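You operate a simulated robot arm through the tools that you are given. There is no shell and no other tool. Be economical: measure what you need, move in short steps, check, and stop when the job is done.

You are at the controls of a simulated two-armed robot. One attempt, no reset.

TASK
Take the film frame on the format table top and put it away on the sample table top. Turn the pump speed dial to 3. Switch the closer fold switch off. Put the small spanner on the white plate on the upper middle shelf of the spares rack. Do these in any order.

It is judged by the outcome, as a careful person would: the job done as asked, and still so three seconds after it is handed in. It fails if anything else is knocked over, pushed out of place, dropped, spilled or broken. Flat cloth is picked up by pressing the open fingertips on it (5 to 10 N) and closing them slowly along it; thin cloth reads only 2 to 8 mm in the jaws.

THE ROBOT
Two 7-joint arms with two-finger parallel grippers on one trunk, on a base that drives. Base frame: it is fixed to the floor where the robot stands at the start and does not move with it; the origin is under the middle of the robot, x ahead of it, y to its left, z up. Lengths are in mm, angles in degrees, forces in N, time in s.
The left shoulder is at the start at [110, 169, 1436], the right one opposite. With the tool pointing down near the work surface each hand reaches from about 420 to 740 mm from the robot's upright axis, wherever it stands, measured 20 degrees to its own side. Places, roughly: closer fold switch [10500, 100, 1100]; film frame (10x8x4 cm) [600, -100, 900]; pump speed dial [8600, -2500, 1400]; sample table top [7500, 2200, 900]; small spanner [10250, 2000, 1500]; white plate [9000, 2000, 1250]. Payload 1.57 kg a hand.
Tool frame (each hand has its own): the origin (TCP) lies between the finger pads and is the grasp point; the fingertips stand 30 mm ahead of it; z points along the fingers, y is the line along which they close. Largest opening 80 mm; finger width 17, thickness 12; the body of the gripper, 40 by 82 mm, starts 80 mm behind the TCP.
Orientation is told as [roll, pitch, yaw] about the base's x, y, z axes, in that order, counted from this pose: with the fingers straight down and closing along the base's y, the tool's x points along the base's -x, its y along +y and its z along -z.

THE INTERFACE
- The arms move only by the tool move_arm. It takes "left_rows", "right_rows" or both (then of equal length, played together; a hand with none holds still); each is a list of rows, each a list of 7 numbers: the finger opening in cm, from 0 to 8, then the shift along the tool's x, y, z in cm, then the turn, a rotation vector about the tool's x, y, z in degrees. In form: [[fingers, x, y, z, rx, ry, rz], ...]. A call has 1 to 12 rows; each row shifts and turns the commanded pose from where the row before left it, along the tool's axes as they then stand. Each row takes 0.2 s and may step no farther than 50 mm and 8.6 degrees from the row before; otherwise, or with a gripper value out of range, the whole call is refused. A pose out of reach is approached as far as the arm can. The call stops where the force on the tool passes 40 N (or 10 N more than at its start, if that is more) or the arm is blocked; 0.2 s more then pass. The fingers move at their own pace (about 72 mm/s each) and stop on an object; they squeeze with about 39 N. The grip force told is the motor's: it shows also when the fingers shut on nothing. Time passes only in rows, and 0.2 s behind the last, so rows that do not move let the fingers close. It gives the time, the measured TCP pose, the force on the tool (base axes), the opening and the grip force at its end, in the units of the frame above (readings bear some noise), with the torque about the TCP (base axes, N m) and any sound that the robot's microphone picked up.
- Cameras (640 x 400 px; columns grow to the right, rows downward): "scene" is now at [151.7, -16.2, 1611.9]; the picture's right is [-0.23, -0.97, 0.00], its down [-0.78, 0.19, -0.59] and it looks along [0.58, -0.14, -0.81] (base axes); focal length 249 px, centre (320, 200). "left" rides on the left gripper at [72, 7, -122] in its tool frame; the picture's right is [-0.09, 1.00, 0.00], its down [-0.84, -0.08, -0.54] and it looks along [-0.54, -0.05, 0.84] (tool axes); focal length 238 px, centre (320, 200). "right" rides on the right gripper at [72, -7, -122] in its tool frame; the picture's right is [0.09, 1.00, 0.00], its down [-0.84, 0.08, -0.54] and it looks along [-0.54, 0.05, 0.84] (tool axes); focal length 238 px, centre (320, 200). There is no depth. A picture from a camera that has moved, and an enlarged one, comes with that camera's place and axes in the base frame and with its lens.
- camera(camera): a new picture of that camera. It takes no simulated time.
- lift_body(by): slides the trunk up (or, below 0, down) by that many mm; the arms and the scene camera ride with it, the base frame stays. It gives what a move gives, with no picture.
- base_move(legs): drives the robot by 1 to 6 legs, each [ahead, left, turn to the left] in mm, mm and degrees, along the robot's own axes; the way and the turn of a leg run together, so that a leg with both is an arc; at most 1500 mm and 180 degrees a leg. The arms and the cameras ride along, it lands a little off, and it stops where it bumps. It gives what a move gives.
- turn_head(pan, tilt): turns the head with the scene camera to pan (to the left, within 86 degrees either way) and tilt (down, from -29 to 69), counted from straight ahead of the robot. It gives what a move gives.
- enlarge(camera, box): a new picture of the part [left, top, right, bottom] of that camera's present view, enlarged. It takes no simulated time.
- close_job(): hands the job in; it is judged then, once.

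Go step by step. Nothing tells you exact positions but the pictures and the camera data: compare them with the known pose of the tool, close in by small moves and look again before you grip or let go. The budget is 165 turns and 138 pictures, counting those below and the enlarged ones. Unless the task says otherwise, let go and move clear before handing in, and close with one line.

The tools are called by a JSON object that holds its "fn" and its "kwargs". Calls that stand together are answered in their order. move_arm: Moves the arms, as the interface text tells. Its arguments: {"type":"object","properties":{"left_rows":{"type":"array","items":{"type":"array","items":{"type":"number"}}},"right_rows":{"type":"array","items":{"type":"array","items":{"type":"number"}}}},"required":[]} The other tools are called the same way: lift_body (by) slides the trunk up or down; base_move (legs) drives the base; turn_head (pan, tilt) turns the head that bears the scene camera; camera (camera) takes a picture; enlarge (camera, box) takes an enlarged picture of a part of a camera's view; close_job () hands the job in.

At the start:

```text
time: 0.0
left_position: [690.6, 168.0, 1077.1]
left_tcp_rot: [0.0, 0.0, 0.1]
left_force: [-1.0, 0.6, -0.1]
left_moment: [-0.02, 0.01, 0.02]
left_width: 80.0
left_finger_force: 0.2
right_position: [566.2, -455.4, 1122.5]
right_tcp_rot: [0.1, 0.0, 0.1]
right_force: [-1.1, -0.1, -0.7]
right_moment: [0.0, 0.03, -0.01]
right_width: 80.1
right_finger_force: 0.1
trunk travel left (down, up): [-750.0, 140.0]
robot x, y, heading: [-1.5, 2.0, 0.1]
head pan, tilt: [-13.5, 53.6]
```

scene: 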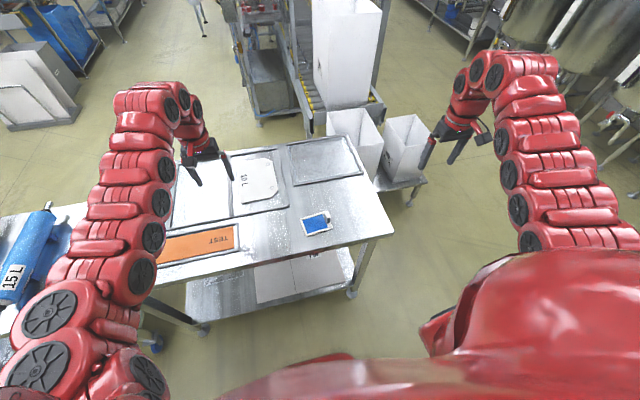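
right: 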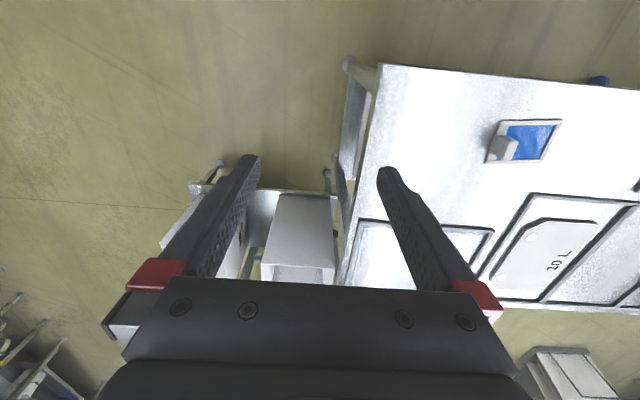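
left: 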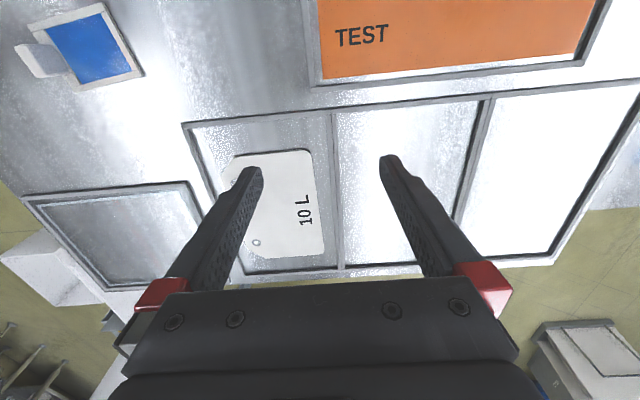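

The film frame is the blue-faced piece at about [577, -105] on the format table. I'll look closer before planning the grip.

{"fn": "enlarge", "kwargs": {"camera": "scene", "box": [260, 180, 380, 255]}}

{"fn": "enlarge", "kwargs": {"camera": "right", "box": [440, 80, 600, 180]}}

```text
5.33 times, centred on (320, 218) of scene
camera zoom: at [151.7, -16.2, 1611.9], right [-0.23, -0.97, 0.0], down [-0.78, 0.19, -0.59], along [0.58, -0.14, -0.81], focal length 1330 px, centre (320, 107)
```

zoom: 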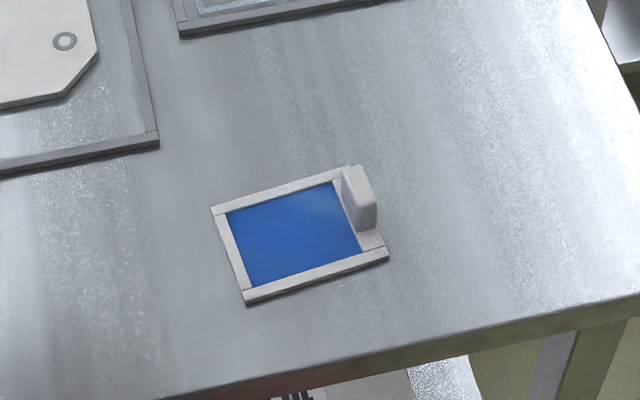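

```text
4.00 times, centred on (520, 130) of right
camera zoom: at [492.8, -461.8, 1245.1], right [-0.09, 1.0, 0.0], down [0.84, 0.08, 0.54], along [0.54, 0.05, -0.84], focal length 953 px, centre (-480, 480)
```

zoom: 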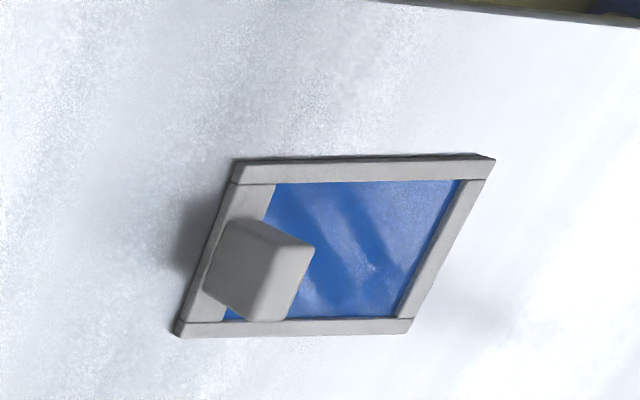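

The frame lies at about z 855, turned about +6° with its raised handle centred near [601, -147]. I'll bring the right hand above it.

{"fn": "move_arm", "kwargs": {"right_rows": [[8, -0.5, 4.4, 1, 0, 0, 0], [8, -0.5, 4.4, 1, 0, 0, 0], [8, -0.5, 4.4, 1, 0, 0, 0], [8, -0.5, 4.4, 1, 0, 0, 0], [8, -0.5, 4.4, 1, 0, 0, 0], [8, -0.5, 4.4, 1, 0, 0, 0], [8, -0.5, 4.4, 1, 0, 0, 0], [8, 0, 0, 3, 0, 0, -6.5], [8, 0, 0, 0, 0, 0, 0]]}}

{"fn": "camera", "kwargs": {"camera": "right"}}

{"fn": "camera", "kwargs": {"camera": "scene"}}

```text
time: 2.0
left_position: [690.2, 168.9, 1076.3]
left_tcp_rot: [0.0, -0.1, 0.0]
left_force: [-0.3, 0.3, -0.2]
left_moment: [0.0, 0.04, 0.01]
left_width: 80.1
left_finger_force: 0.0
right_position: [556.4, -455.8, 1094.9]
right_tcp_rot: [0.1, 0.1, 4.1]
right_force: [0.5, -0.5, 1.1]
right_moment: [0.0, 0.01, 0.01]
right_width: 79.5
right_finger_force: 0.0
right hand out of reach, approached as far as the arm can: row 1, 2, 3, 4, 5, 6, 7, 8
trunk travel left (down, up): [-750.0, 140.0]
robot x, y, heading: [2.4, -5.3, 0.1]
head pan, tilt: [-13.5, 53.6]
```

```text
132 pictures are left
camera right: at [484.2, -466.5, 1218.6], right [-0.16, 0.99, 0.0], down [0.83, 0.14, 0.54], along [0.53, 0.09, -0.84], focal length 238 px, centre (320, 200)
```

right: 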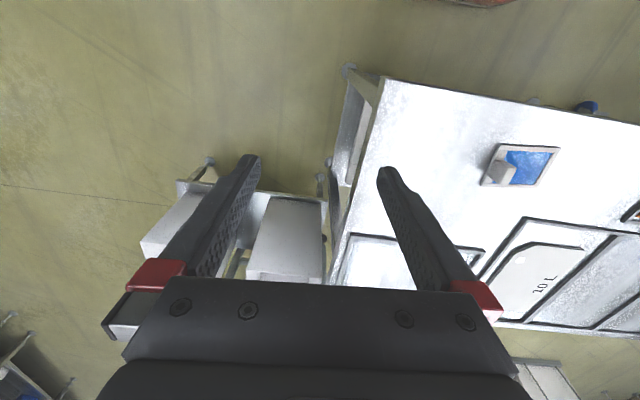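

```text
131 pictures are left
camera scene: at [151.6, -15.2, 1612.0], right [-0.23, -0.97, 0.0], down [-0.78, 0.19, -0.59], along [0.58, -0.14, -0.8], focal length 249 px, centre (320, 200)
```

scene: 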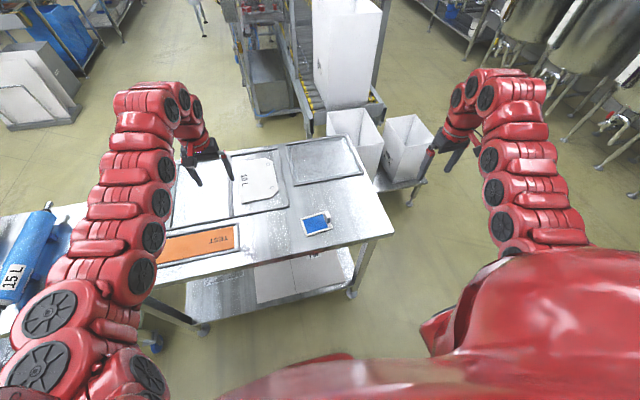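

The right hand reported the path out of reach and barely moved, so I'll probe with small moves to learn what limits it.

{"fn": "move_arm", "kwargs": {"right_rows": [[8, 0, 2, 0, 0, 0, 0], [8, 0, 0, 0, 0, 0, 0]]}}

```text
time: 2.6
left_position: [691.5, 168.4, 1076.6]
left_tcp_rot: [0.0, 0.0, 0.1]
left_force: [-1.1, -0.6, 0.8]
left_moment: [0.0, -0.02, 0.01]
left_width: 80.0
left_finger_force: 0.1
right_position: [555.1, -456.7, 1096.1]
right_tcp_rot: [0.1, 0.2, 4.2]
right_force: [1.1, 0.1, -0.2]
right_moment: [-0.01, 0.01, 0.05]
right_width: 79.9
right_finger_force: 0.0
right hand out of reach, approached as far as the arm can: row 1
trunk travel left (down, up): [-750.0, 140.0]
robot x, y, heading: [-2.4, -0.8, 0.2]
head pan, tilt: [-13.5, 53.6]
```

{"fn": "move_arm", "kwargs": {"right_rows": [[8, 3, 0, 0, 0, 0, 0], [8, 3, 0, 0, 0, 0, 0], [8, 0, 3, 0, 0, 0, 0], [8, 0, 3, 0, 0, 0, 0], [8, 0, 0, 0, 0, 0, 0]]}}

```text
time: 3.8
left_position: [691.3, 168.5, 1077.5]
left_tcp_rot: [0.1, 0.0, -0.1]
left_force: [0.1, 0.0, 0.2]
left_moment: [0.01, -0.02, 0.03]
left_width: 80.0
left_finger_force: 0.1
right_position: [556.3, -455.6, 1095.3]
right_tcp_rot: [0.1, 0.2, 4.1]
right_force: [0.6, 0.5, 0.2]
right_moment: [0.02, 0.03, 0.0]
right_width: 80.0
right_finger_force: 0.1
right hand out of reach, approached as far as the arm can: row 1, 2, 3, 4
trunk travel left (down, up): [-750.0, 140.0]
robot x, y, heading: [-1.3, -1.0, 0.1]
head pan, tilt: [-13.5, 53.6]
```

{"fn": "move_arm", "kwargs": {"right_rows": [[8, 0, 0, -3, 0, 0, 4], [8, 0, 0, -3, 0, 0, 0], [8, 0, 0, 0, 0, 0, 0]]}}

{"fn": "move_arm", "kwargs": {"left_rows": [[8, 2, -3, 0, 0, 0, 0], [8, 0, -3, 0, 0, 0, 0], [8, 0, 0, 0, 0, 0, 0]]}}

```text
time: 4.6
left_position: [691.8, 168.5, 1076.7]
left_tcp_rot: [0.0, 0.1, 0.0]
left_force: [0.5, -0.3, 0.1]
left_moment: [-0.01, 0.02, 0.02]
left_width: 80.1
left_finger_force: 0.1
right_position: [557.2, -455.4, 1156.8]
right_tcp_rot: [0.0, 0.1, 2.6]
right_force: [-0.7, 0.9, 0.1]
right_moment: [-0.01, -0.03, 0.0]
right_width: 80.0
right_finger_force: 0.0
trunk travel left (down, up): [-750.0, 140.0]
robot x, y, heading: [-1.8, -0.4, -0.1]
head pan, tilt: [-13.5, 53.6]
```

```text
time: 5.4
left_position: [672.1, 108.0, 1077.2]
left_tcp_rot: [0.0, 0.0, 0.0]
left_force: [0.6, 0.6, 0.1]
left_moment: [-0.01, 0.01, -0.03]
left_width: 80.1
left_finger_force: 0.0
right_position: [556.4, -453.5, 1156.1]
right_tcp_rot: [-0.1, 0.0, 2.5]
right_force: [-0.7, -0.7, 0.0]
right_moment: [0.0, -0.01, 0.01]
right_width: 80.2
right_finger_force: 0.0
trunk travel left (down, up): [-750.0, 140.0]
robot x, y, heading: [-0.5, 3.2, 0.2]
head pan, tilt: [-13.5, 53.6]
```

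{"fn": "move_arm", "kwargs": {"right_rows": [[8, 0, 4, 0, 0, 0, 0], [8, 0, 4, 0, 0, 0, 0], [8, 0, 4, 0, 0, 0, 0], [8, 0, 4, 0, 0, 0, 0], [8, 0, 4, 0, 0, 0, 0], [8, 0, 0, 0, 0, 0, 0]]}}

```text
time: 6.8
left_position: [672.7, 107.4, 1077.3]
left_tcp_rot: [0.0, 0.0, -0.1]
left_force: [-0.8, -0.3, -0.6]
left_moment: [0.0, 0.0, 0.0]
left_width: 80.0
left_finger_force: 0.1
right_position: [556.0, -434.7, 1155.5]
right_tcp_rot: [0.0, -0.1, 2.5]
right_force: [-0.3, 0.1, 0.2]
right_moment: [0.01, 0.02, -0.01]
right_width: 80.3
right_finger_force: 0.0
right hand out of reach, approached as far as the arm can: row 1, 2, 3, 4, 5
trunk travel left (down, up): [-750.0, 140.0]
robot x, y, heading: [-0.7, -0.9, -0.3]
head pan, tilt: [-13.5, 53.6]
```

{"fn": "move_arm", "kwargs": {"right_rows": [[8, -4, 0, 0, 0, 0, 0], [8, -4, 0, 0, 0, 0, 0], [8, -3, 2, 0, 0, 0, 0], [8, 0, 4, 0, 0, 0, 0], [8, 0, 4, 0, 0, 0, 0], [8, 0, 4, 0, 0, 0, 0], [8, 0, 4, 0, 0, 0, 0], [8, 0, 4, 0, 0, 0, 0], [8, 0, 4, 0, 0, 0, 0], [8, 0, 3, 0, 0, 0, 0], [8, 0, 0, 0, 0, 0, 0]]}}

```text
time: 9.2
left_position: [671.5, 108.5, 1076.7]
left_tcp_rot: [-0.1, 0.0, 0.0]
left_force: [0.3, 0.5, -0.7]
left_moment: [-0.01, 0.02, -0.01]
left_width: 79.9
left_finger_force: 0.1
right_position: [654.9, -140.7, 1155.1]
right_tcp_rot: [0.0, 0.0, 2.5]
right_force: [-0.3, -0.1, -0.3]
right_moment: [0.0, 0.02, -0.02]
right_width: 79.7
right_finger_force: 0.3
trunk travel left (down, up): [-750.0, 140.0]
robot x, y, heading: [1.5, 0.9, 0.0]
head pan, tilt: [-13.5, 53.6]
```

That worked: it was an inner fold limit. Now I descend above the frame.

{"fn": "move_arm", "kwargs": {"right_rows": [[8, 0, 0, 4.5, 0, 0, 0], [8, 0, 0, 4.5, 0, 0, 0], [8, 0, 0, 4.5, 0, 0, 0], [8, 0, 0, 4.0, 0, 0, -4], [8, 2.5, 0, 0, 0, 0, 0], [8, 2.5, -0.7, 0, 0, 0, 0], [8, 0, 0, 0, 0, 0, 0]]}}

{"fn": "camera", "kwargs": {"camera": "right"}}

{"fn": "enlarge", "kwargs": {"camera": "scene", "box": [240, 150, 400, 250]}}

```text
time: 10.8
left_position: [672.6, 109.0, 1077.1]
left_tcp_rot: [0.0, 0.0, 0.0]
left_force: [0.5, -0.7, -0.5]
left_moment: [0.0, 0.03, 0.01]
left_width: 80.3
left_finger_force: 0.0
right_position: [637.1, -151.0, 973.2]
right_tcp_rot: [-0.1, 0.1, 6.5]
right_force: [0.8, 0.0, -0.1]
right_moment: [0.04, 0.0, 0.01]
right_width: 79.8
right_finger_force: 0.1
right hand out of reach, approached as far as the arm can: row 5, 6
trunk travel left (down, up): [-750.0, 140.0]
robot x, y, heading: [-1.3, 0.2, -0.1]
head pan, tilt: [-13.5, 53.6]
```

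```text
130 pictures are left
camera right: at [565.7, -164.8, 1095.8], right [-0.2, 0.98, 0.0], down [0.82, 0.17, 0.54], along [0.53, 0.11, -0.84], focal length 238 px, centre (320, 200)
```

right: 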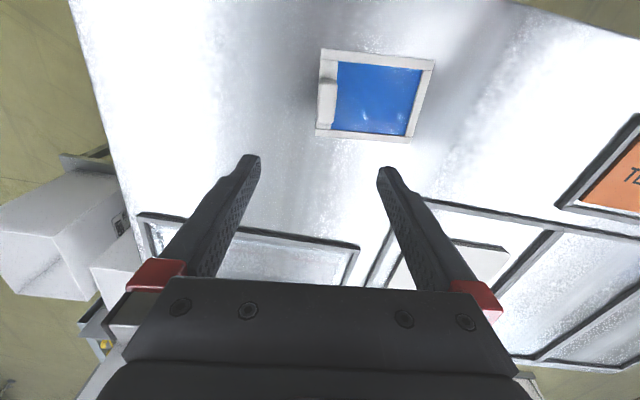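

```text
4.00 times, centred on (320, 200) of scene
camera zoom: at [151.8, -15.9, 1611.9], right [-0.23, -0.97, 0.0], down [-0.78, 0.19, -0.59], along [0.58, -0.14, -0.81], focal length 998 px, centre (320, 200)
```

zoom: 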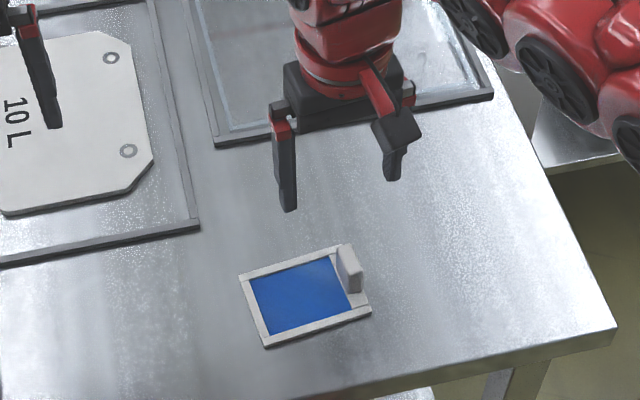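

The fold limit again stops me short. The handle measures at about [604, -150], so I'll back the base off 90 mm and then reach forward to it.

{"fn": "base_move", "kwargs": {"legs": [[-90, 0, 0]]}}

```text
time: 11.9
left_position: [584.2, 106.9, 1076.3]
left_tcp_rot: [0.0, -0.2, 0.0]
left_force: [0.2, 0.0, 0.2]
left_moment: [-0.02, -0.01, 0.01]
left_width: 79.9
left_finger_force: 0.1
right_position: [548.2, -151.5, 973.9]
right_tcp_rot: [0.0, 0.1, 6.4]
right_force: [-0.4, 0.6, 0.1]
right_moment: [0.0, -0.01, -0.02]
right_width: 80.1
right_finger_force: 0.0
trunk travel left (down, up): [-750.0, 140.0]
robot x, y, heading: [-88.6, 0.6, -0.3]
head pan, tilt: [-13.5, 53.6]
```

{"fn": "move_arm", "kwargs": {"right_rows": [[8, -2.8, -0.24, 0, 0, 0, 0], [8, -2.8, -0.23, 0, 0, 0, 0], [8, 0, 0, 3.5, 0, 0, 0], [8, 0, 0, 0, 0, 0, 0]]}}

{"fn": "camera", "kwargs": {"camera": "right"}}

{"fn": "enlarge", "kwargs": {"camera": "scene", "box": [240, 110, 400, 210]}}

```text
time: 12.9
left_position: [583.1, 106.6, 1077.6]
left_tcp_rot: [0.0, 0.1, 0.0]
left_force: [0.2, 0.4, -0.3]
left_moment: [0.0, -0.02, 0.03]
left_width: 79.8
left_finger_force: 0.1
right_position: [603.6, -149.5, 938.6]
right_tcp_rot: [0.0, 0.1, 6.6]
right_force: [-0.7, 0.0, -0.4]
right_moment: [-0.06, -0.01, 0.04]
right_width: 79.8
right_finger_force: 0.1
trunk travel left (down, up): [-750.0, 140.0]
robot x, y, heading: [-88.1, 0.4, -0.1]
head pan, tilt: [-13.5, 53.6]
```

```text
128 pictures are left
camera right: at [532.8, -163.1, 1060.5], right [-0.2, 0.98, 0.0], down [0.82, 0.17, 0.54], along [0.53, 0.11, -0.84], focal length 238 px, centre (320, 200)
```

right: 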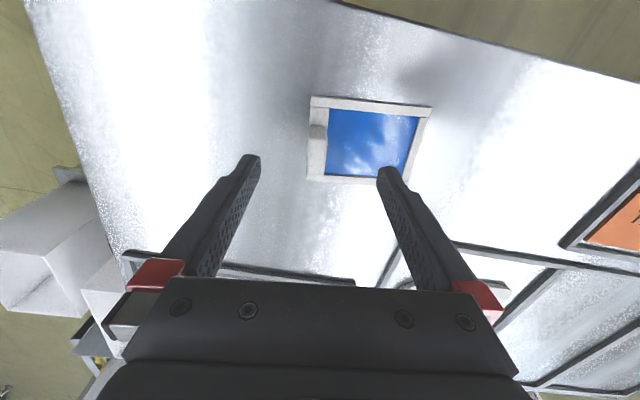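

```text
4.00 times, centred on (320, 160) of scene
camera zoom: at [63.5, -16.0, 1611.9], right [-0.23, -0.97, 0.0], down [-0.78, 0.19, -0.59], along [0.58, -0.14, -0.81], focal length 998 px, centre (320, 360)
```

zoom: 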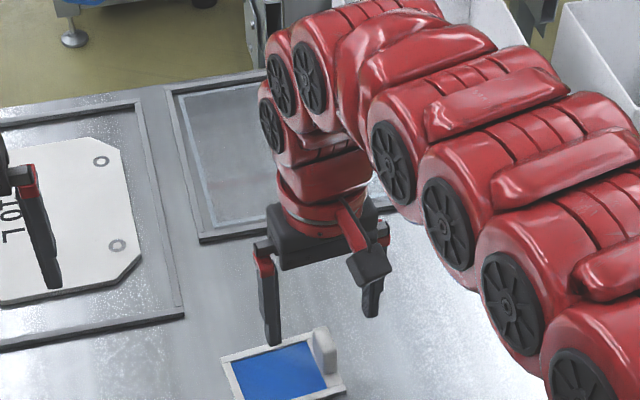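

{"fn": "enlarge", "kwargs": {"camera": "right", "box": [280, 80, 440, 180]}}

```text
4.00 times, centred on (360, 130) of right
camera zoom: at [532.8, -163.1, 1060.5], right [-0.2, 0.98, 0.0], down [0.82, 0.17, 0.54], along [0.53, 0.11, -0.84], focal length 953 px, centre (160, 480)
```

zoom: 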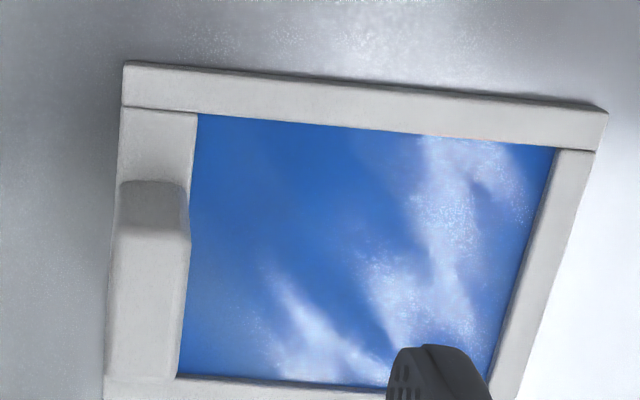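

The handle is centred under the hand. I'll descend so the fingertips stop just above the film, then close.

{"fn": "move_arm", "kwargs": {"right_rows": [[8, 0, 0, 2.2, 0, 0, 0], [8, 0, 0, 2.1, 0, 0, 0], [8, 0, 0, 0, 0, 0, 0]]}}

{"fn": "camera", "kwargs": {"camera": "right"}}

{"fn": "enlarge", "kwargs": {"camera": "scene", "box": [260, 150, 380, 225]}}

```text
time: 13.7
left_position: [583.3, 107.6, 1076.1]
left_tcp_rot: [0.0, -0.1, -0.1]
left_force: [-0.8, -0.2, 0.3]
left_moment: [-0.01, -0.03, 0.02]
left_width: 80.0
left_finger_force: 0.0
right_position: [601.3, -150.4, 896.3]
right_tcp_rot: [0.0, 0.2, 6.5]
right_force: [0.6, -0.5, 0.1]
right_moment: [0.01, 0.02, 0.01]
right_width: 80.0
right_finger_force: 0.1
trunk travel left (down, up): [-750.0, 140.0]
robot x, y, heading: [-88.1, -0.6, -0.2]
head pan, tilt: [-13.5, 53.6]
```

```text
125 pictures are left
camera right: at [531.0, -164.2, 1018.5], right [-0.2, 0.98, 0.0], down [0.82, 0.17, 0.54], along [0.53, 0.11, -0.84], focal length 238 px, centre (320, 200)
```

right: 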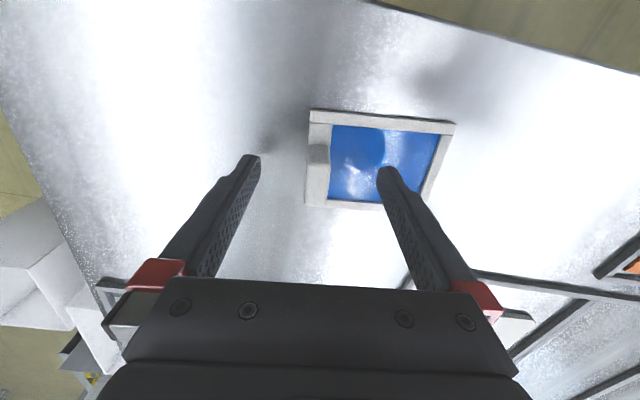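

```text
5.33 times, centred on (320, 188) of scene
camera zoom: at [62.3, -16.3, 1612.0], right [-0.23, -0.97, 0.0], down [-0.78, 0.19, -0.59], along [0.58, -0.14, -0.8], focal length 1330 px, centre (320, 267)
```

zoom: 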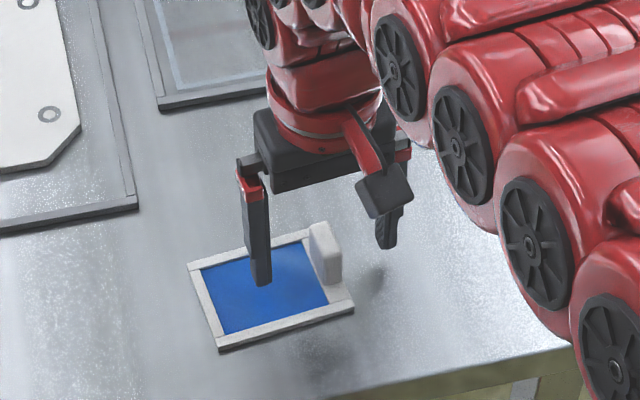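

The tips are about 15 mm above the film, so I'll go 8 mm lower and close gently on the handle.

{"fn": "move_arm", "kwargs": {"right_rows": [[8, 0, 0, 0.8, 0, 0, 0], [8, 0, 0, 0, 0, 0, 0], [5, 0, 0, 0, 0, 0, 0], [3, 0, 0, 0, 0, 0, 0], [2, 0, 0, 0, 0, 0, 0], [1, 0, 0, 0, 0, 0, 0], [0, 0, 0, 0, 0, 0, 0], [0, 0, 0, 0, 0, 0, 0]]}}

{"fn": "camera", "kwargs": {"camera": "right"}}

```text
time: 15.5
left_position: [583.2, 107.8, 1077.3]
left_tcp_rot: [0.1, -0.1, -0.1]
left_force: [-0.1, -0.9, 0.1]
left_moment: [0.02, 0.0, 0.02]
left_width: 80.0
left_finger_force: 0.3
right_position: [603.0, -150.1, 887.8]
right_tcp_rot: [0.0, 0.1, 6.5]
right_force: [0.0, -0.7, 0.7]
right_moment: [0.02, -0.03, -0.02]
right_width: 13.6
right_finger_force: 30.6
trunk travel left (down, up): [-750.0, 140.0]
robot x, y, heading: [-87.4, -1.4, 0.0]
head pan, tilt: [-13.5, 53.6]
```

```text
123 pictures are left
camera right: at [531.5, -164.4, 1010.3], right [-0.2, 0.98, 0.0], down [0.82, 0.17, 0.54], along [0.53, 0.11, -0.84], focal length 238 px, centre (320, 200)
```

right: 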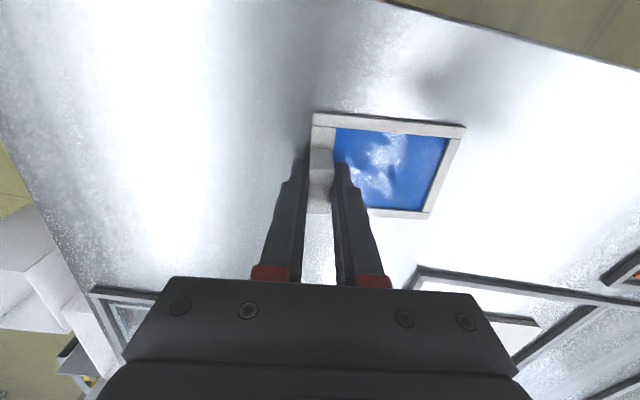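

Gripped at 13.6 mm. I'll lift and look around to plan the drive.

{"fn": "move_arm", "kwargs": {"right_rows": [[0, 0, 0, -2, 0, 0, 0], [0, 0, 0, -3, 0, 0, 0], [0, 0, 0, -4, 0, 0, 0], [0, 0, 0, -4, 0, 0, 0], [0, 0, 0, 0, 0, 0, 0]]}}

{"fn": "turn_head", "kwargs": {"pan": 0, "tilt": 15}}

{"fn": "camera", "kwargs": {"camera": "scene"}}

{"fn": "camera", "kwargs": {"camera": "right"}}

```text
time: 16.7
left_position: [584.6, 107.5, 1077.7]
left_tcp_rot: [-0.1, 0.1, 0.0]
left_force: [-0.1, -0.1, 0.1]
left_moment: [-0.01, -0.02, 0.02]
left_width: 79.9
left_finger_force: 0.0
right_position: [603.8, -148.6, 1018.1]
right_tcp_rot: [0.1, 0.2, 6.5]
right_force: [0.3, -0.4, -0.4]
right_moment: [0.02, -0.04, 0.01]
right_width: 0.0
right_finger_force: 21.0
trunk travel left (down, up): [-750.0, 140.0]
robot x, y, heading: [-89.9, -3.3, -0.0]
head pan, tilt: [-13.5, 53.6]
```

```text
time: 17.8
left_position: [582.4, 107.6, 1076.8]
left_tcp_rot: [-0.1, 0.1, -0.1]
left_force: [0.3, -0.2, -0.3]
left_moment: [-0.01, -0.02, -0.01]
left_width: 79.9
left_finger_force: 0.0
right_position: [602.9, -148.3, 1016.9]
right_tcp_rot: [0.0, 0.0, 6.3]
right_force: [-0.7, 0.1, -0.1]
right_moment: [0.04, 0.02, 0.02]
right_width: 0.0
right_finger_force: 21.3
trunk travel left (down, up): [-750.0, 140.0]
robot x, y, heading: [-91.3, 0.9, -0.2]
head pan, tilt: [0.0, 15.0]
```

```text
122 pictures are left
camera scene: at [84.9, 0.8, 1670.3], right [0.0, -1.0, 0.0], down [-0.26, 0.0, -0.97], along [0.97, 0.0, -0.26], focal length 249 px, centre (320, 200)
```

scene: 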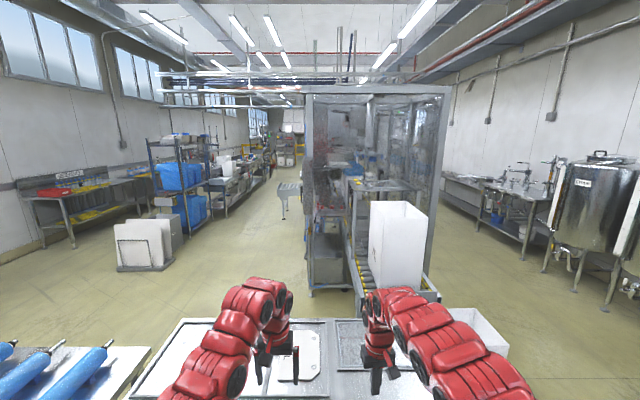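

```text
121 pictures are left
camera right: at [531.9, -163.8, 1139.8], right [-0.2, 0.98, 0.0], down [0.82, 0.17, 0.54], along [0.53, 0.11, -0.84], focal length 238 px, centre (320, 200)
```

right: 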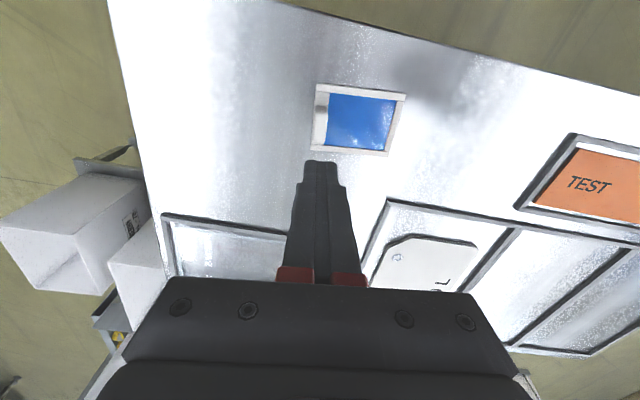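

The grip slipped off the handle's top and the frame is still on the table. I'll open, descend lower, and look before closing again.

{"fn": "move_arm", "kwargs": {"right_rows": [[8, 0, 0, 0, 0, 0, 0], [8, 0, 0, 3, 0, 0, 0], [8, 0, 0, 3, 0, 0, 0], [8, 0, 0, 2, 0, 0, 0], [8, 0, 0, 0, 0, 0, 0]]}}

{"fn": "enlarge", "kwargs": {"camera": "right", "box": [280, 80, 440, 180]}}

```text
time: 18.9
left_position: [583.4, 107.1, 1077.0]
left_tcp_rot: [0.0, 0.1, 0.0]
left_force: [0.4, 0.4, -0.7]
left_moment: [0.0, 0.02, 0.01]
left_width: 80.0
left_finger_force: 0.1
right_position: [603.6, -149.1, 935.8]
right_tcp_rot: [0.0, 0.2, 6.4]
right_force: [-0.1, -0.3, -0.2]
right_moment: [-0.01, 0.02, 0.01]
right_width: 80.1
right_finger_force: 0.1
trunk travel left (down, up): [-750.0, 140.0]
robot x, y, heading: [-89.0, 1.5, -0.2]
head pan, tilt: [0.0, 15.0]
```

```text
4.00 times, centred on (360, 130) of right
camera zoom: at [532.3, -163.7, 1058.8], right [-0.2, 0.98, 0.0], down [0.82, 0.17, 0.54], along [0.53, 0.11, -0.84], focal length 953 px, centre (160, 480)
```

zoom: 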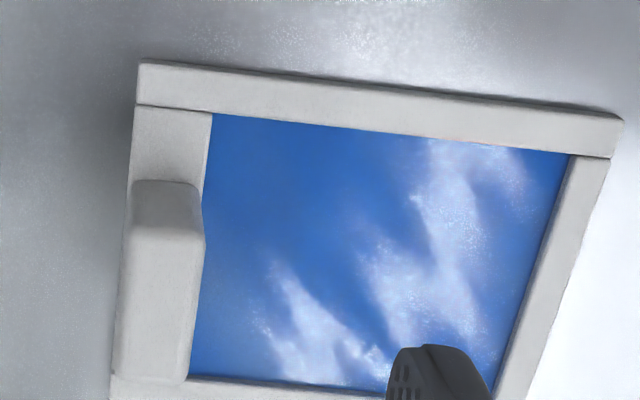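

{"fn": "move_arm", "kwargs": {"right_rows": [[8, 0, 0, 2.5, 0, 0, 0], [8, 0, 0, 2.5, 0, 0, 0], [8, 0, 0, 0.5, 0, 0, 0], [8, 0, 0, 0.3, 0, 0, 0], [8, 0, 0, 0, 0, 0, 0]]}}

{"fn": "camera", "kwargs": {"camera": "right"}}

```text
time: 20.1
left_position: [581.1, 107.1, 1077.8]
left_tcp_rot: [0.0, 0.0, 0.0]
left_force: [1.3, 0.4, -0.1]
left_moment: [-0.03, 0.01, 0.02]
left_width: 79.9
left_finger_force: 0.1
right_position: [605.0, -150.1, 885.8]
right_tcp_rot: [-0.2, -0.6, 6.5]
right_force: [-6.1, 0.2, 29.1]
right_moment: [1.24, 0.41, 0.32]
right_width: 79.8
right_finger_force: 0.0
trunk travel left (down, up): [-750.0, 140.0]
robot x, y, heading: [-86.8, -0.2, 0.0]
head pan, tilt: [0.0, 15.0]
stopped in row 5 (right hand): the force on the tool passed its limit at 42 N (the readings are from after the stop); the commanded pose is now the measured one
```

```text
119 pictures are left
camera right: at [532.7, -163.9, 1006.9], right [-0.2, 0.98, 0.0], down [0.82, 0.17, 0.55], along [0.54, 0.11, -0.83], focal length 238 px, centre (320, 200)
```

right: 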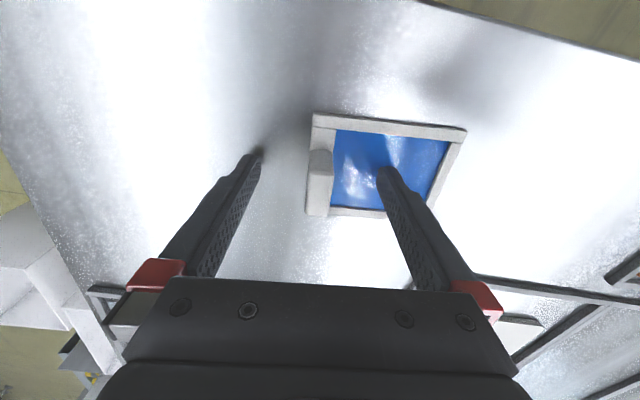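

The inner tip touched the film at TCP z 886, so the film is at about 856. I'll raise 3 mm, grip and squeeze longer, then lift slowly.

{"fn": "move_arm", "kwargs": {"right_rows": [[8, 0, 0, -0.2, 0, 0, 0], [5, 0, 0, -0.1, 0, 0, 0], [2, 0, 0, 0, 0, 0, 0], [0, 0, 0, 0, 0, 0, 0], [0, 0, 0, 0, 0, 0, 0], [0, 0, 0, 0, 0, 0, 0], [0, 0, 0, 0, 0, 0, 0], [0, 0, 0, -0.2, 0, 0, 0], [0, 0, 0, -0.3, 0, 0, 0], [0, 0, 0, -0.3, 0, 0, 0], [0, 0, 0, 0, 0, 0, 0]]}}

{"fn": "camera", "kwargs": {"camera": "right"}}

```text
time: 22.5
left_position: [583.1, 107.1, 1076.1]
left_tcp_rot: [0.0, 0.2, 0.0]
left_force: [0.1, 0.5, 0.8]
left_moment: [0.02, -0.01, -0.02]
left_width: 79.8
left_finger_force: 0.1
right_position: [606.1, -149.1, 890.9]
right_tcp_rot: [0.0, -0.3, 6.5]
right_force: [-0.8, -0.2, 0.0]
right_moment: [0.0, 0.02, -0.03]
right_width: 14.8
right_finger_force: 29.9
trunk travel left (down, up): [-750.0, 140.0]
robot x, y, heading: [-87.1, 1.2, -0.1]
head pan, tilt: [0.0, 15.0]
```

```text
118 pictures are left
camera right: at [533.7, -163.5, 1013.9], right [-0.2, 0.98, 0.0], down [0.82, 0.17, 0.55], along [0.53, 0.11, -0.84], focal length 238 px, centre (320, 200)
```

right: 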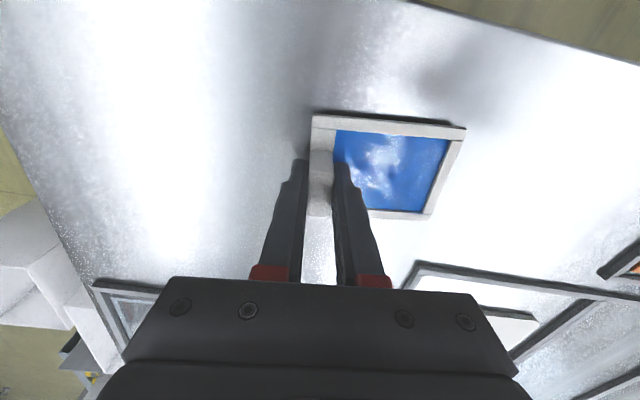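

{"fn": "move_arm", "kwargs": {"right_rows": [[0, 0, 0, -0.5, 0, 0, 0], [0, 0, 0, -0.5, 0, 0, 0], [0, 0, 0, -0.5, 0, 0, 0], [0, 0, 0, 0, 0, 0, 0]]}}

{"fn": "camera", "kwargs": {"camera": "right"}}

{"fn": "turn_head", "kwargs": {"pan": -13, "tilt": 50}}

{"fn": "enlarge", "kwargs": {"camera": "scene", "box": [260, 130, 380, 205]}}

```text
time: 23.5
left_position: [583.7, 107.2, 1076.9]
left_tcp_rot: [0.0, 0.2, -0.1]
left_force: [0.5, -0.4, -0.2]
left_moment: [0.0, -0.03, -0.02]
left_width: 80.0
left_finger_force: 0.0
right_position: [606.3, -149.9, 906.0]
right_tcp_rot: [-0.1, -0.2, 6.3]
right_force: [0.1, -0.4, 0.7]
right_moment: [0.03, 0.01, -0.02]
right_width: 14.4
right_finger_force: 30.8
trunk travel left (down, up): [-750.0, 140.0]
robot x, y, heading: [-89.7, 1.9, 0.1]
head pan, tilt: [0.0, 15.0]
```

```text
117 pictures are left
camera right: at [534.2, -163.8, 1028.6], right [-0.2, 0.98, 0.0], down [0.82, 0.17, 0.55], along [0.53, 0.11, -0.84], focal length 238 px, centre (320, 200)
```

right: 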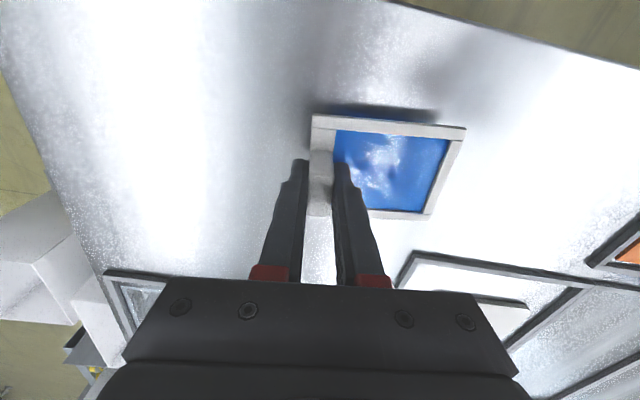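

```text
time: 24.5
left_position: [583.2, 106.8, 1076.8]
left_tcp_rot: [0.0, 0.1, -0.1]
left_force: [0.6, -0.7, -0.3]
left_moment: [-0.04, -0.02, 0.02]
left_width: 79.9
left_finger_force: 0.0
right_position: [606.5, -149.3, 906.1]
right_tcp_rot: [0.0, -0.3, 6.5]
right_force: [0.2, -0.9, -0.2]
right_moment: [0.01, 0.01, 0.03]
right_width: 14.2
right_finger_force: 30.7
trunk travel left (down, up): [-750.0, 140.0]
robot x, y, heading: [-88.4, 3.0, -0.1]
head pan, tilt: [-13.0, 50.0]
```

```text
5.33 times, centred on (320, 168) of scene
camera zoom: at [66.4, -16.4, 1616.7], right [-0.23, -0.97, 0.0], down [-0.75, 0.17, -0.64], along [0.63, -0.15, -0.77], focal length 1330 px, centre (320, 373)
```

zoom: 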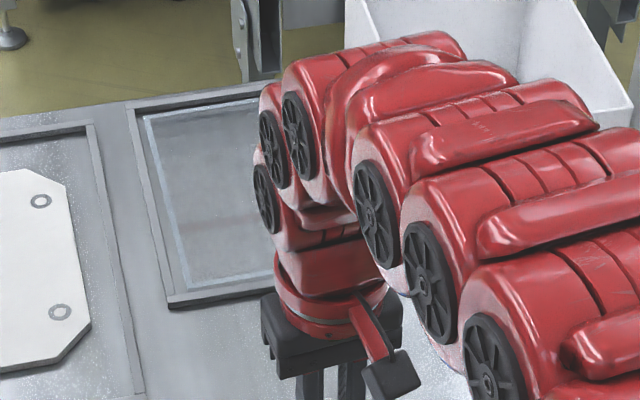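

The frame is lifting with the hand, its shadow showing a gap. I'll hold a moment to see whether the grip creeps.

{"fn": "move_arm", "kwargs": {"right_rows": [[0, 0, 0, -0.5, 0, 0, 0], [0, 0, 0, 0, 0, 0, 0], [0, 0, 0, 0, 0, 0, 0], [0, 0, 0, 0, 0, 0, 0], [0, 0, 0, 0, 0, 0, 0], [0, 0, 0, 0, 0, 0, 0], [0, 0, 0, 0, 0, 0, 0], [0, 0, 0, 0, 0, 0, 0]]}}

{"fn": "camera", "kwargs": {"camera": "right"}}

```text
time: 26.3
left_position: [582.3, 106.6, 1076.5]
left_tcp_rot: [0.1, 0.1, -0.2]
left_force: [0.2, -0.2, -0.5]
left_moment: [0.02, 0.0, 0.01]
left_width: 79.9
left_finger_force: 0.1
right_position: [606.3, -150.8, 912.9]
right_tcp_rot: [0.0, -0.3, 6.4]
right_force: [0.7, -0.8, -0.6]
right_moment: [-0.03, -0.01, 0.0]
right_width: 13.9
right_finger_force: 30.6
trunk travel left (down, up): [-750.0, 140.0]
robot x, y, heading: [-87.7, 1.0, -0.1]
head pan, tilt: [-13.0, 50.0]
```

```text
115 pictures are left
camera right: at [534.2, -163.8, 1034.1], right [-0.2, 0.98, 0.0], down [0.82, 0.17, 0.55], along [0.53, 0.11, -0.84], focal length 238 px, centre (320, 200)
```

right: 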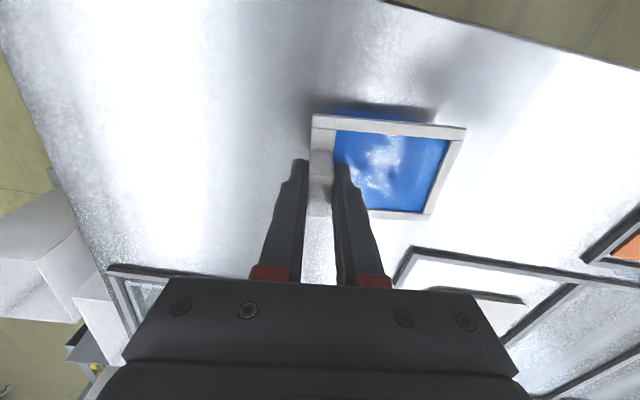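

{"fn": "move_arm", "kwargs": {"right_rows": [[0, 0, 0, -0.3, 0, 0, 0], [0, 0, 0, -0.3, 0, 0, 0], [0, 0, 0, 0, 0, 0, 0], [0, 0, 0, 0, 0, 0, 0], [0, 0, 0, 0, 0, 0, 0], [0, 0, 0, 0, 0, 0, 0], [0, 0, 0, 0, 0, 0, 0], [0, 0, 0, 0, 0, 0, 0], [0, 0, 0, 0, 0, 0, 0], [0, 0, 0, 0, 0, 0, 0], [0, 0, 0, 0, 0, 0, 0], [0, 0, 0, 0, 0, 0, 0]]}}

{"fn": "enlarge", "kwargs": {"camera": "right", "box": [280, 100, 440, 200]}}

```text
time: 28.9
left_position: [582.9, 107.3, 1076.4]
left_tcp_rot: [0.0, 0.1, 0.0]
left_force: [0.2, -0.5, -0.2]
left_moment: [0.0, 0.02, -0.03]
left_width: 80.1
left_finger_force: 0.0
right_position: [605.5, -149.8, 918.8]
right_tcp_rot: [0.1, -0.3, 6.4]
right_force: [0.2, -0.1, -0.8]
right_moment: [-0.01, -0.04, -0.01]
right_width: 14.6
right_finger_force: 30.2
trunk travel left (down, up): [-750.0, 140.0]
robot x, y, heading: [-87.9, -3.2, -0.1]
head pan, tilt: [-13.0, 50.0]
```

```text
4.00 times, centred on (360, 150) of right
camera zoom: at [533.7, -163.7, 1040.2], right [-0.2, 0.98, 0.0], down [0.82, 0.17, 0.55], along [0.53, 0.11, -0.84], focal length 953 px, centre (160, 400)
```

zoom: 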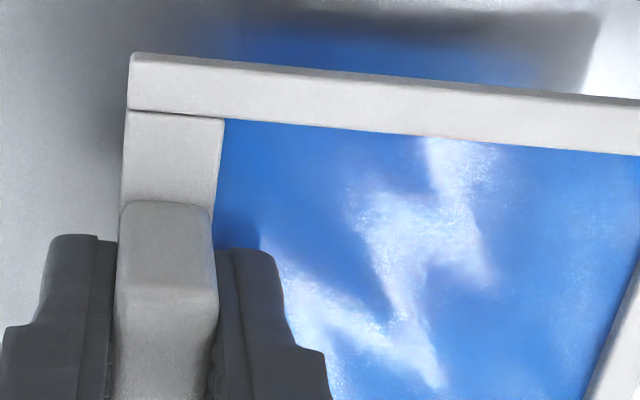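

The grip is firm (the width variation is noise), so the first slip came from lifting too fast. I'll raise it gently and plan the drive.

{"fn": "move_arm", "kwargs": {"right_rows": [[0, 0, 0, -0.4, 0, 0, 0], [0, 0, 0, -0.8, 0, 0, 0], [0, 0, 0, -1, 0, 0, 0], [0, 0, 0, -1, 0, 0, 0], [0, 0, 0, -1, 0, 0, 0], [0, 0, 0, -1, 0, 0, 0], [0, 0, 0, -1, 0, 0, 0], [0, 0, 0, -1, 0, 0, 0], [0, 0, 0, -1, 0, 0, 0], [0, 0, 0, -0.8, 0, 0, 0], [0, 0, 0, -0.4, 0, 0, 0]]}}

{"fn": "turn_head", "kwargs": {"pan": 40, "tilt": 25}}

{"fn": "camera", "kwargs": {"camera": "scene"}}

{"fn": "camera", "kwargs": {"camera": "right"}}

```text
time: 31.3
left_position: [583.7, 107.8, 1077.2]
left_tcp_rot: [0.0, 0.2, 0.0]
left_force: [-0.1, 0.2, -0.1]
left_moment: [0.01, -0.01, 0.01]
left_width: 80.0
left_finger_force: 0.0
right_position: [603.9, -148.0, 1012.2]
right_tcp_rot: [-0.1, -0.2, 6.4]
right_force: [0.5, -0.2, -1.3]
right_moment: [-0.03, -0.02, -0.06]
right_width: 14.0
right_finger_force: 30.2
trunk travel left (down, up): [-750.0, 140.0]
robot x, y, heading: [-88.9, -0.4, -0.2]
head pan, tilt: [-13.0, 50.0]
```

```text
time: 32.5
left_position: [583.4, 107.1, 1076.9]
left_tcp_rot: [0.0, 0.1, 0.0]
left_force: [0.2, 0.3, -0.3]
left_moment: [0.0, -0.01, 0.02]
left_width: 80.0
left_finger_force: 0.0
right_position: [604.6, -149.0, 1012.2]
right_tcp_rot: [0.0, -0.4, 6.4]
right_force: [0.0, 0.3, -1.1]
right_moment: [-0.01, -0.02, -0.01]
right_width: 14.1
right_finger_force: 30.4
trunk travel left (down, up): [-750.0, 140.0]
robot x, y, heading: [-89.1, 1.9, -0.2]
head pan, tilt: [40.0, 25.0]
```

```text
113 pictures are left
camera scene: at [62.1, 60.0, 1654.1], right [0.64, -0.77, 0.0], down [-0.32, -0.27, -0.91], along [0.7, 0.58, -0.42], focal length 249 px, centre (320, 200)
```

scene: 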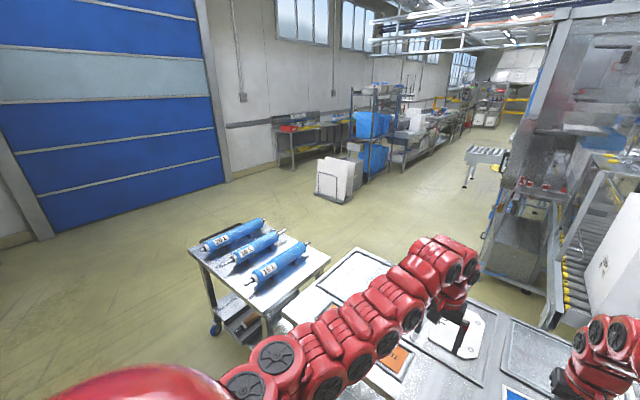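

```text
112 pictures are left
camera right: at [532.9, -163.4, 1134.1], right [-0.2, 0.98, 0.0], down [0.82, 0.17, 0.55], along [0.53, 0.11, -0.84], focal length 238 px, centre (320, 200)
```

right: 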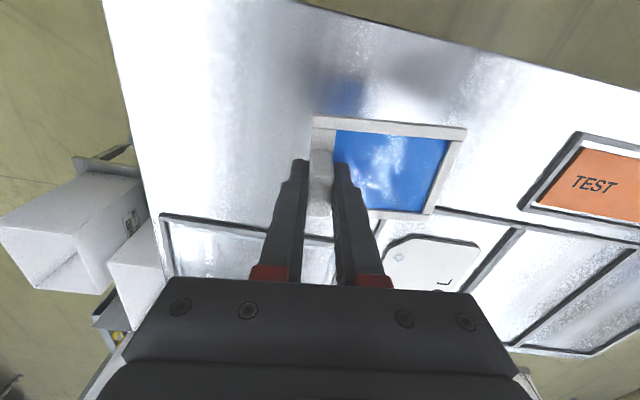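

I'll check the sides before moving out from the table.

{"fn": "turn_head", "kwargs": {"pan": 86, "tilt": 30}}

{"fn": "camera", "kwargs": {"camera": "scene"}}

{"fn": "turn_head", "kwargs": {"pan": -80, "tilt": 30}}

{"fn": "camera", "kwargs": {"camera": "scene"}}

```text
time: 33.7
left_position: [582.1, 106.7, 1076.7]
left_tcp_rot: [0.0, 0.2, 0.0]
left_force: [0.5, 0.1, 0.0]
left_moment: [0.01, -0.02, -0.02]
left_width: 80.0
left_finger_force: 0.1
right_position: [604.7, -148.2, 1011.2]
right_tcp_rot: [0.0, -0.3, 6.3]
right_force: [0.9, -0.5, -0.1]
right_moment: [0.03, 0.02, 0.01]
right_width: 14.1
right_finger_force: 30.7
trunk travel left (down, up): [-750.0, 140.0]
robot x, y, heading: [-89.0, -1.0, -0.2]
head pan, tilt: [85.9, 30.0]
```

```text
111 pictures are left
camera scene: at [-2.1, 91.1, 1646.2], right [1.0, -0.07, 0.0], down [-0.04, -0.5, -0.87], along [0.06, 0.86, -0.5], focal length 249 px, centre (320, 200)
```

scene: 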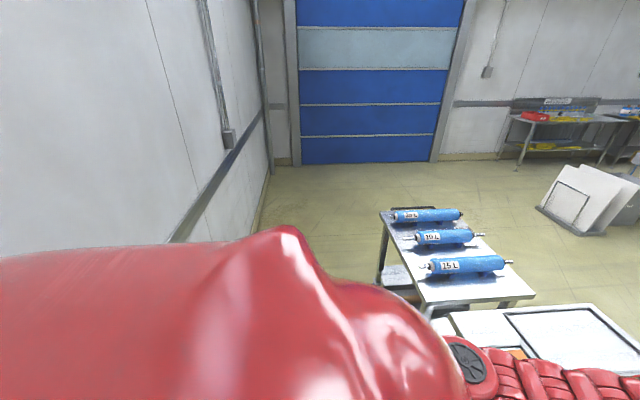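

```text
time: 36.2
left_position: [583.4, 107.1, 1077.3]
left_tcp_rot: [0.0, 0.0, -0.1]
left_force: [0.4, 0.5, 0.4]
left_moment: [-0.01, -0.01, -0.03]
left_width: 79.8
left_finger_force: 0.0
right_position: [605.0, -150.1, 1012.1]
right_tcp_rot: [-0.1, -0.3, 6.3]
right_force: [0.8, -0.1, 0.0]
right_moment: [-0.02, -0.05, 0.0]
right_width: 14.3
right_finger_force: 30.4
trunk travel left (down, up): [-750.0, 140.0]
robot x, y, heading: [-90.4, 0.2, -0.2]
head pan, tilt: [-80.0, 30.0]
```

```text
110 pictures are left
camera scene: at [7.0, -88.1, 1646.2], right [-0.98, -0.17, 0.0], down [-0.09, 0.49, -0.87], along [0.15, -0.85, -0.5], focal length 249 px, centre (320, 200)
```

scene: 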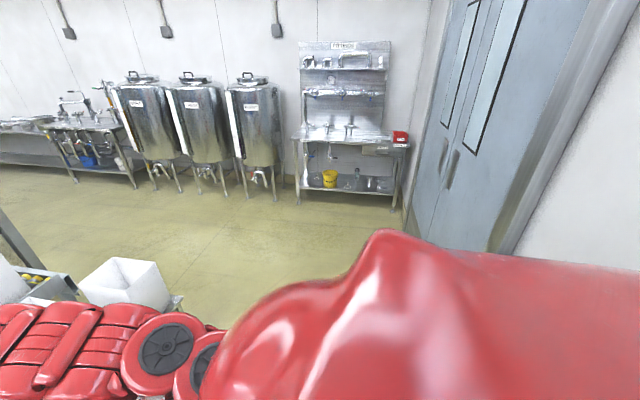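

The back wall is close (x ≈ −600), but I can raise the body and carry the frame high over the roller cart on my left. First I'll lift the body.

{"fn": "lift_body", "kwargs": {"by": 130}}

{"fn": "base_move", "kwargs": {"legs": [[-80, 0, 0], [0, 200, 0]]}}

{"fn": "camera", "kwargs": {"camera": "right"}}

```text
time: 37.8
left_position: [583.9, 107.1, 1207.2]
left_tcp_rot: [0.0, 0.1, -0.1]
left_force: [-0.6, -0.9, -0.3]
left_moment: [0.0, 0.0, -0.04]
left_width: 79.9
left_finger_force: 0.0
right_position: [606.0, -148.7, 1142.2]
right_tcp_rot: [0.1, -0.3, 6.4]
right_force: [-0.1, -0.2, 0.1]
right_moment: [0.0, 0.01, 0.03]
right_width: 14.0
right_finger_force: 30.4
trunk travel left (down, up): [-880.0, 10.0]
robot x, y, heading: [-92.3, 2.0, -0.1]
head pan, tilt: [-80.0, 30.0]
```

```text
time: 40.0
left_position: [503.4, 304.3, 1206.6]
left_tcp_rot: [0.0, 0.1, -0.1]
left_force: [0.0, 0.3, 0.8]
left_moment: [0.02, 0.02, 0.02]
left_width: 80.1
left_finger_force: 0.1
right_position: [526.0, 48.1, 1140.6]
right_tcp_rot: [0.0, -0.4, 6.4]
right_force: [-0.5, -0.2, -0.1]
right_moment: [0.02, 0.01, 0.02]
right_width: 14.0
right_finger_force: 30.5
trunk travel left (down, up): [-880.0, 10.0]
robot x, y, heading: [-166.8, 202.7, -0.0]
head pan, tilt: [-80.0, 30.0]
```

```text
109 pictures are left
camera right: at [453.7, 33.9, 1263.5], right [-0.2, 0.98, 0.0], down [0.82, 0.17, 0.55], along [0.53, 0.11, -0.84], focal length 238 px, centre (320, 200)
```

right: 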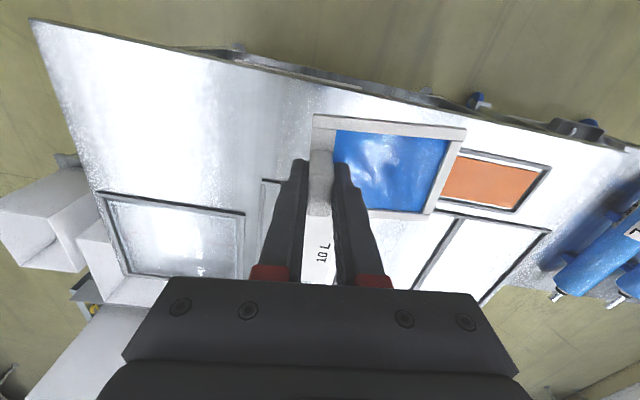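

The frame holds firm during driving. Now I go left past the cart, then ahead down the left aisle.

{"fn": "base_move", "kwargs": {"legs": [[0, 1500, 0], [0, 100, 0]]}}

{"fn": "turn_head", "kwargs": {"pan": 0, "tilt": 15}}

{"fn": "camera", "kwargs": {"camera": "scene"}}

{"fn": "camera", "kwargs": {"camera": "right"}}

```text
time: 48.3
left_position: [489.1, 1926.3, 1206.3]
left_tcp_rot: [0.1, 0.1, 0.9]
left_force: [-0.5, 0.2, 0.4]
left_moment: [0.02, 0.01, 0.02]
left_width: 79.9
left_finger_force: 0.1
right_position: [515.2, 1669.2, 1141.6]
right_tcp_rot: [0.1, -0.3, 7.3]
right_force: [-0.1, -0.4, -0.3]
right_moment: [-0.02, 0.03, -0.01]
right_width: 14.1
right_finger_force: 30.5
trunk travel left (down, up): [-880.0, 10.0]
robot x, y, heading: [-180.2, 1809.3, 0.8]
head pan, tilt: [-80.0, 30.0]
```

```text
time: 49.8
left_position: [490.3, 1926.4, 1207.0]
left_tcp_rot: [0.0, 0.1, 0.9]
left_force: [0.4, 0.7, -0.7]
left_moment: [0.01, -0.03, -0.03]
left_width: 79.9
left_finger_force: 0.1
right_position: [515.4, 1671.3, 1141.1]
right_tcp_rot: [0.0, -0.4, 7.3]
right_force: [0.3, 0.3, -0.3]
right_moment: [0.0, 0.01, -0.01]
right_width: 13.9
right_finger_force: 30.2
trunk travel left (down, up): [-880.0, 10.0]
robot x, y, heading: [-179.3, 1811.1, 1.0]
head pan, tilt: [0.0, 15.0]
```

```text
108 pictures are left
camera scene: at [-7.5, 1812.3, 1800.4], right [0.02, -1.0, 0.0], down [-0.26, 0.0, -0.97], along [0.97, 0.02, -0.26], focal length 249 px, centre (320, 200)
```

scene: 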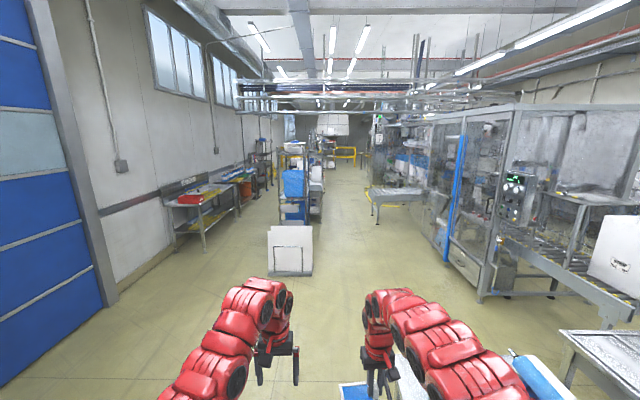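

```text
107 pictures are left
camera right: at [443.5, 1655.6, 1264.3], right [-0.22, 0.98, 0.0], down [0.82, 0.18, 0.55], along [0.53, 0.12, -0.84], focal length 238 px, centre (320, 200)
```

right: 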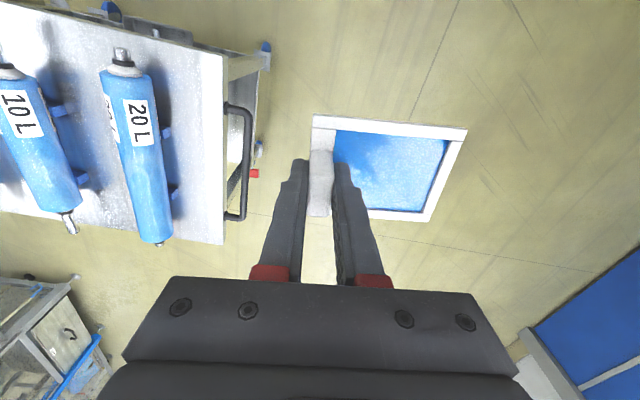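

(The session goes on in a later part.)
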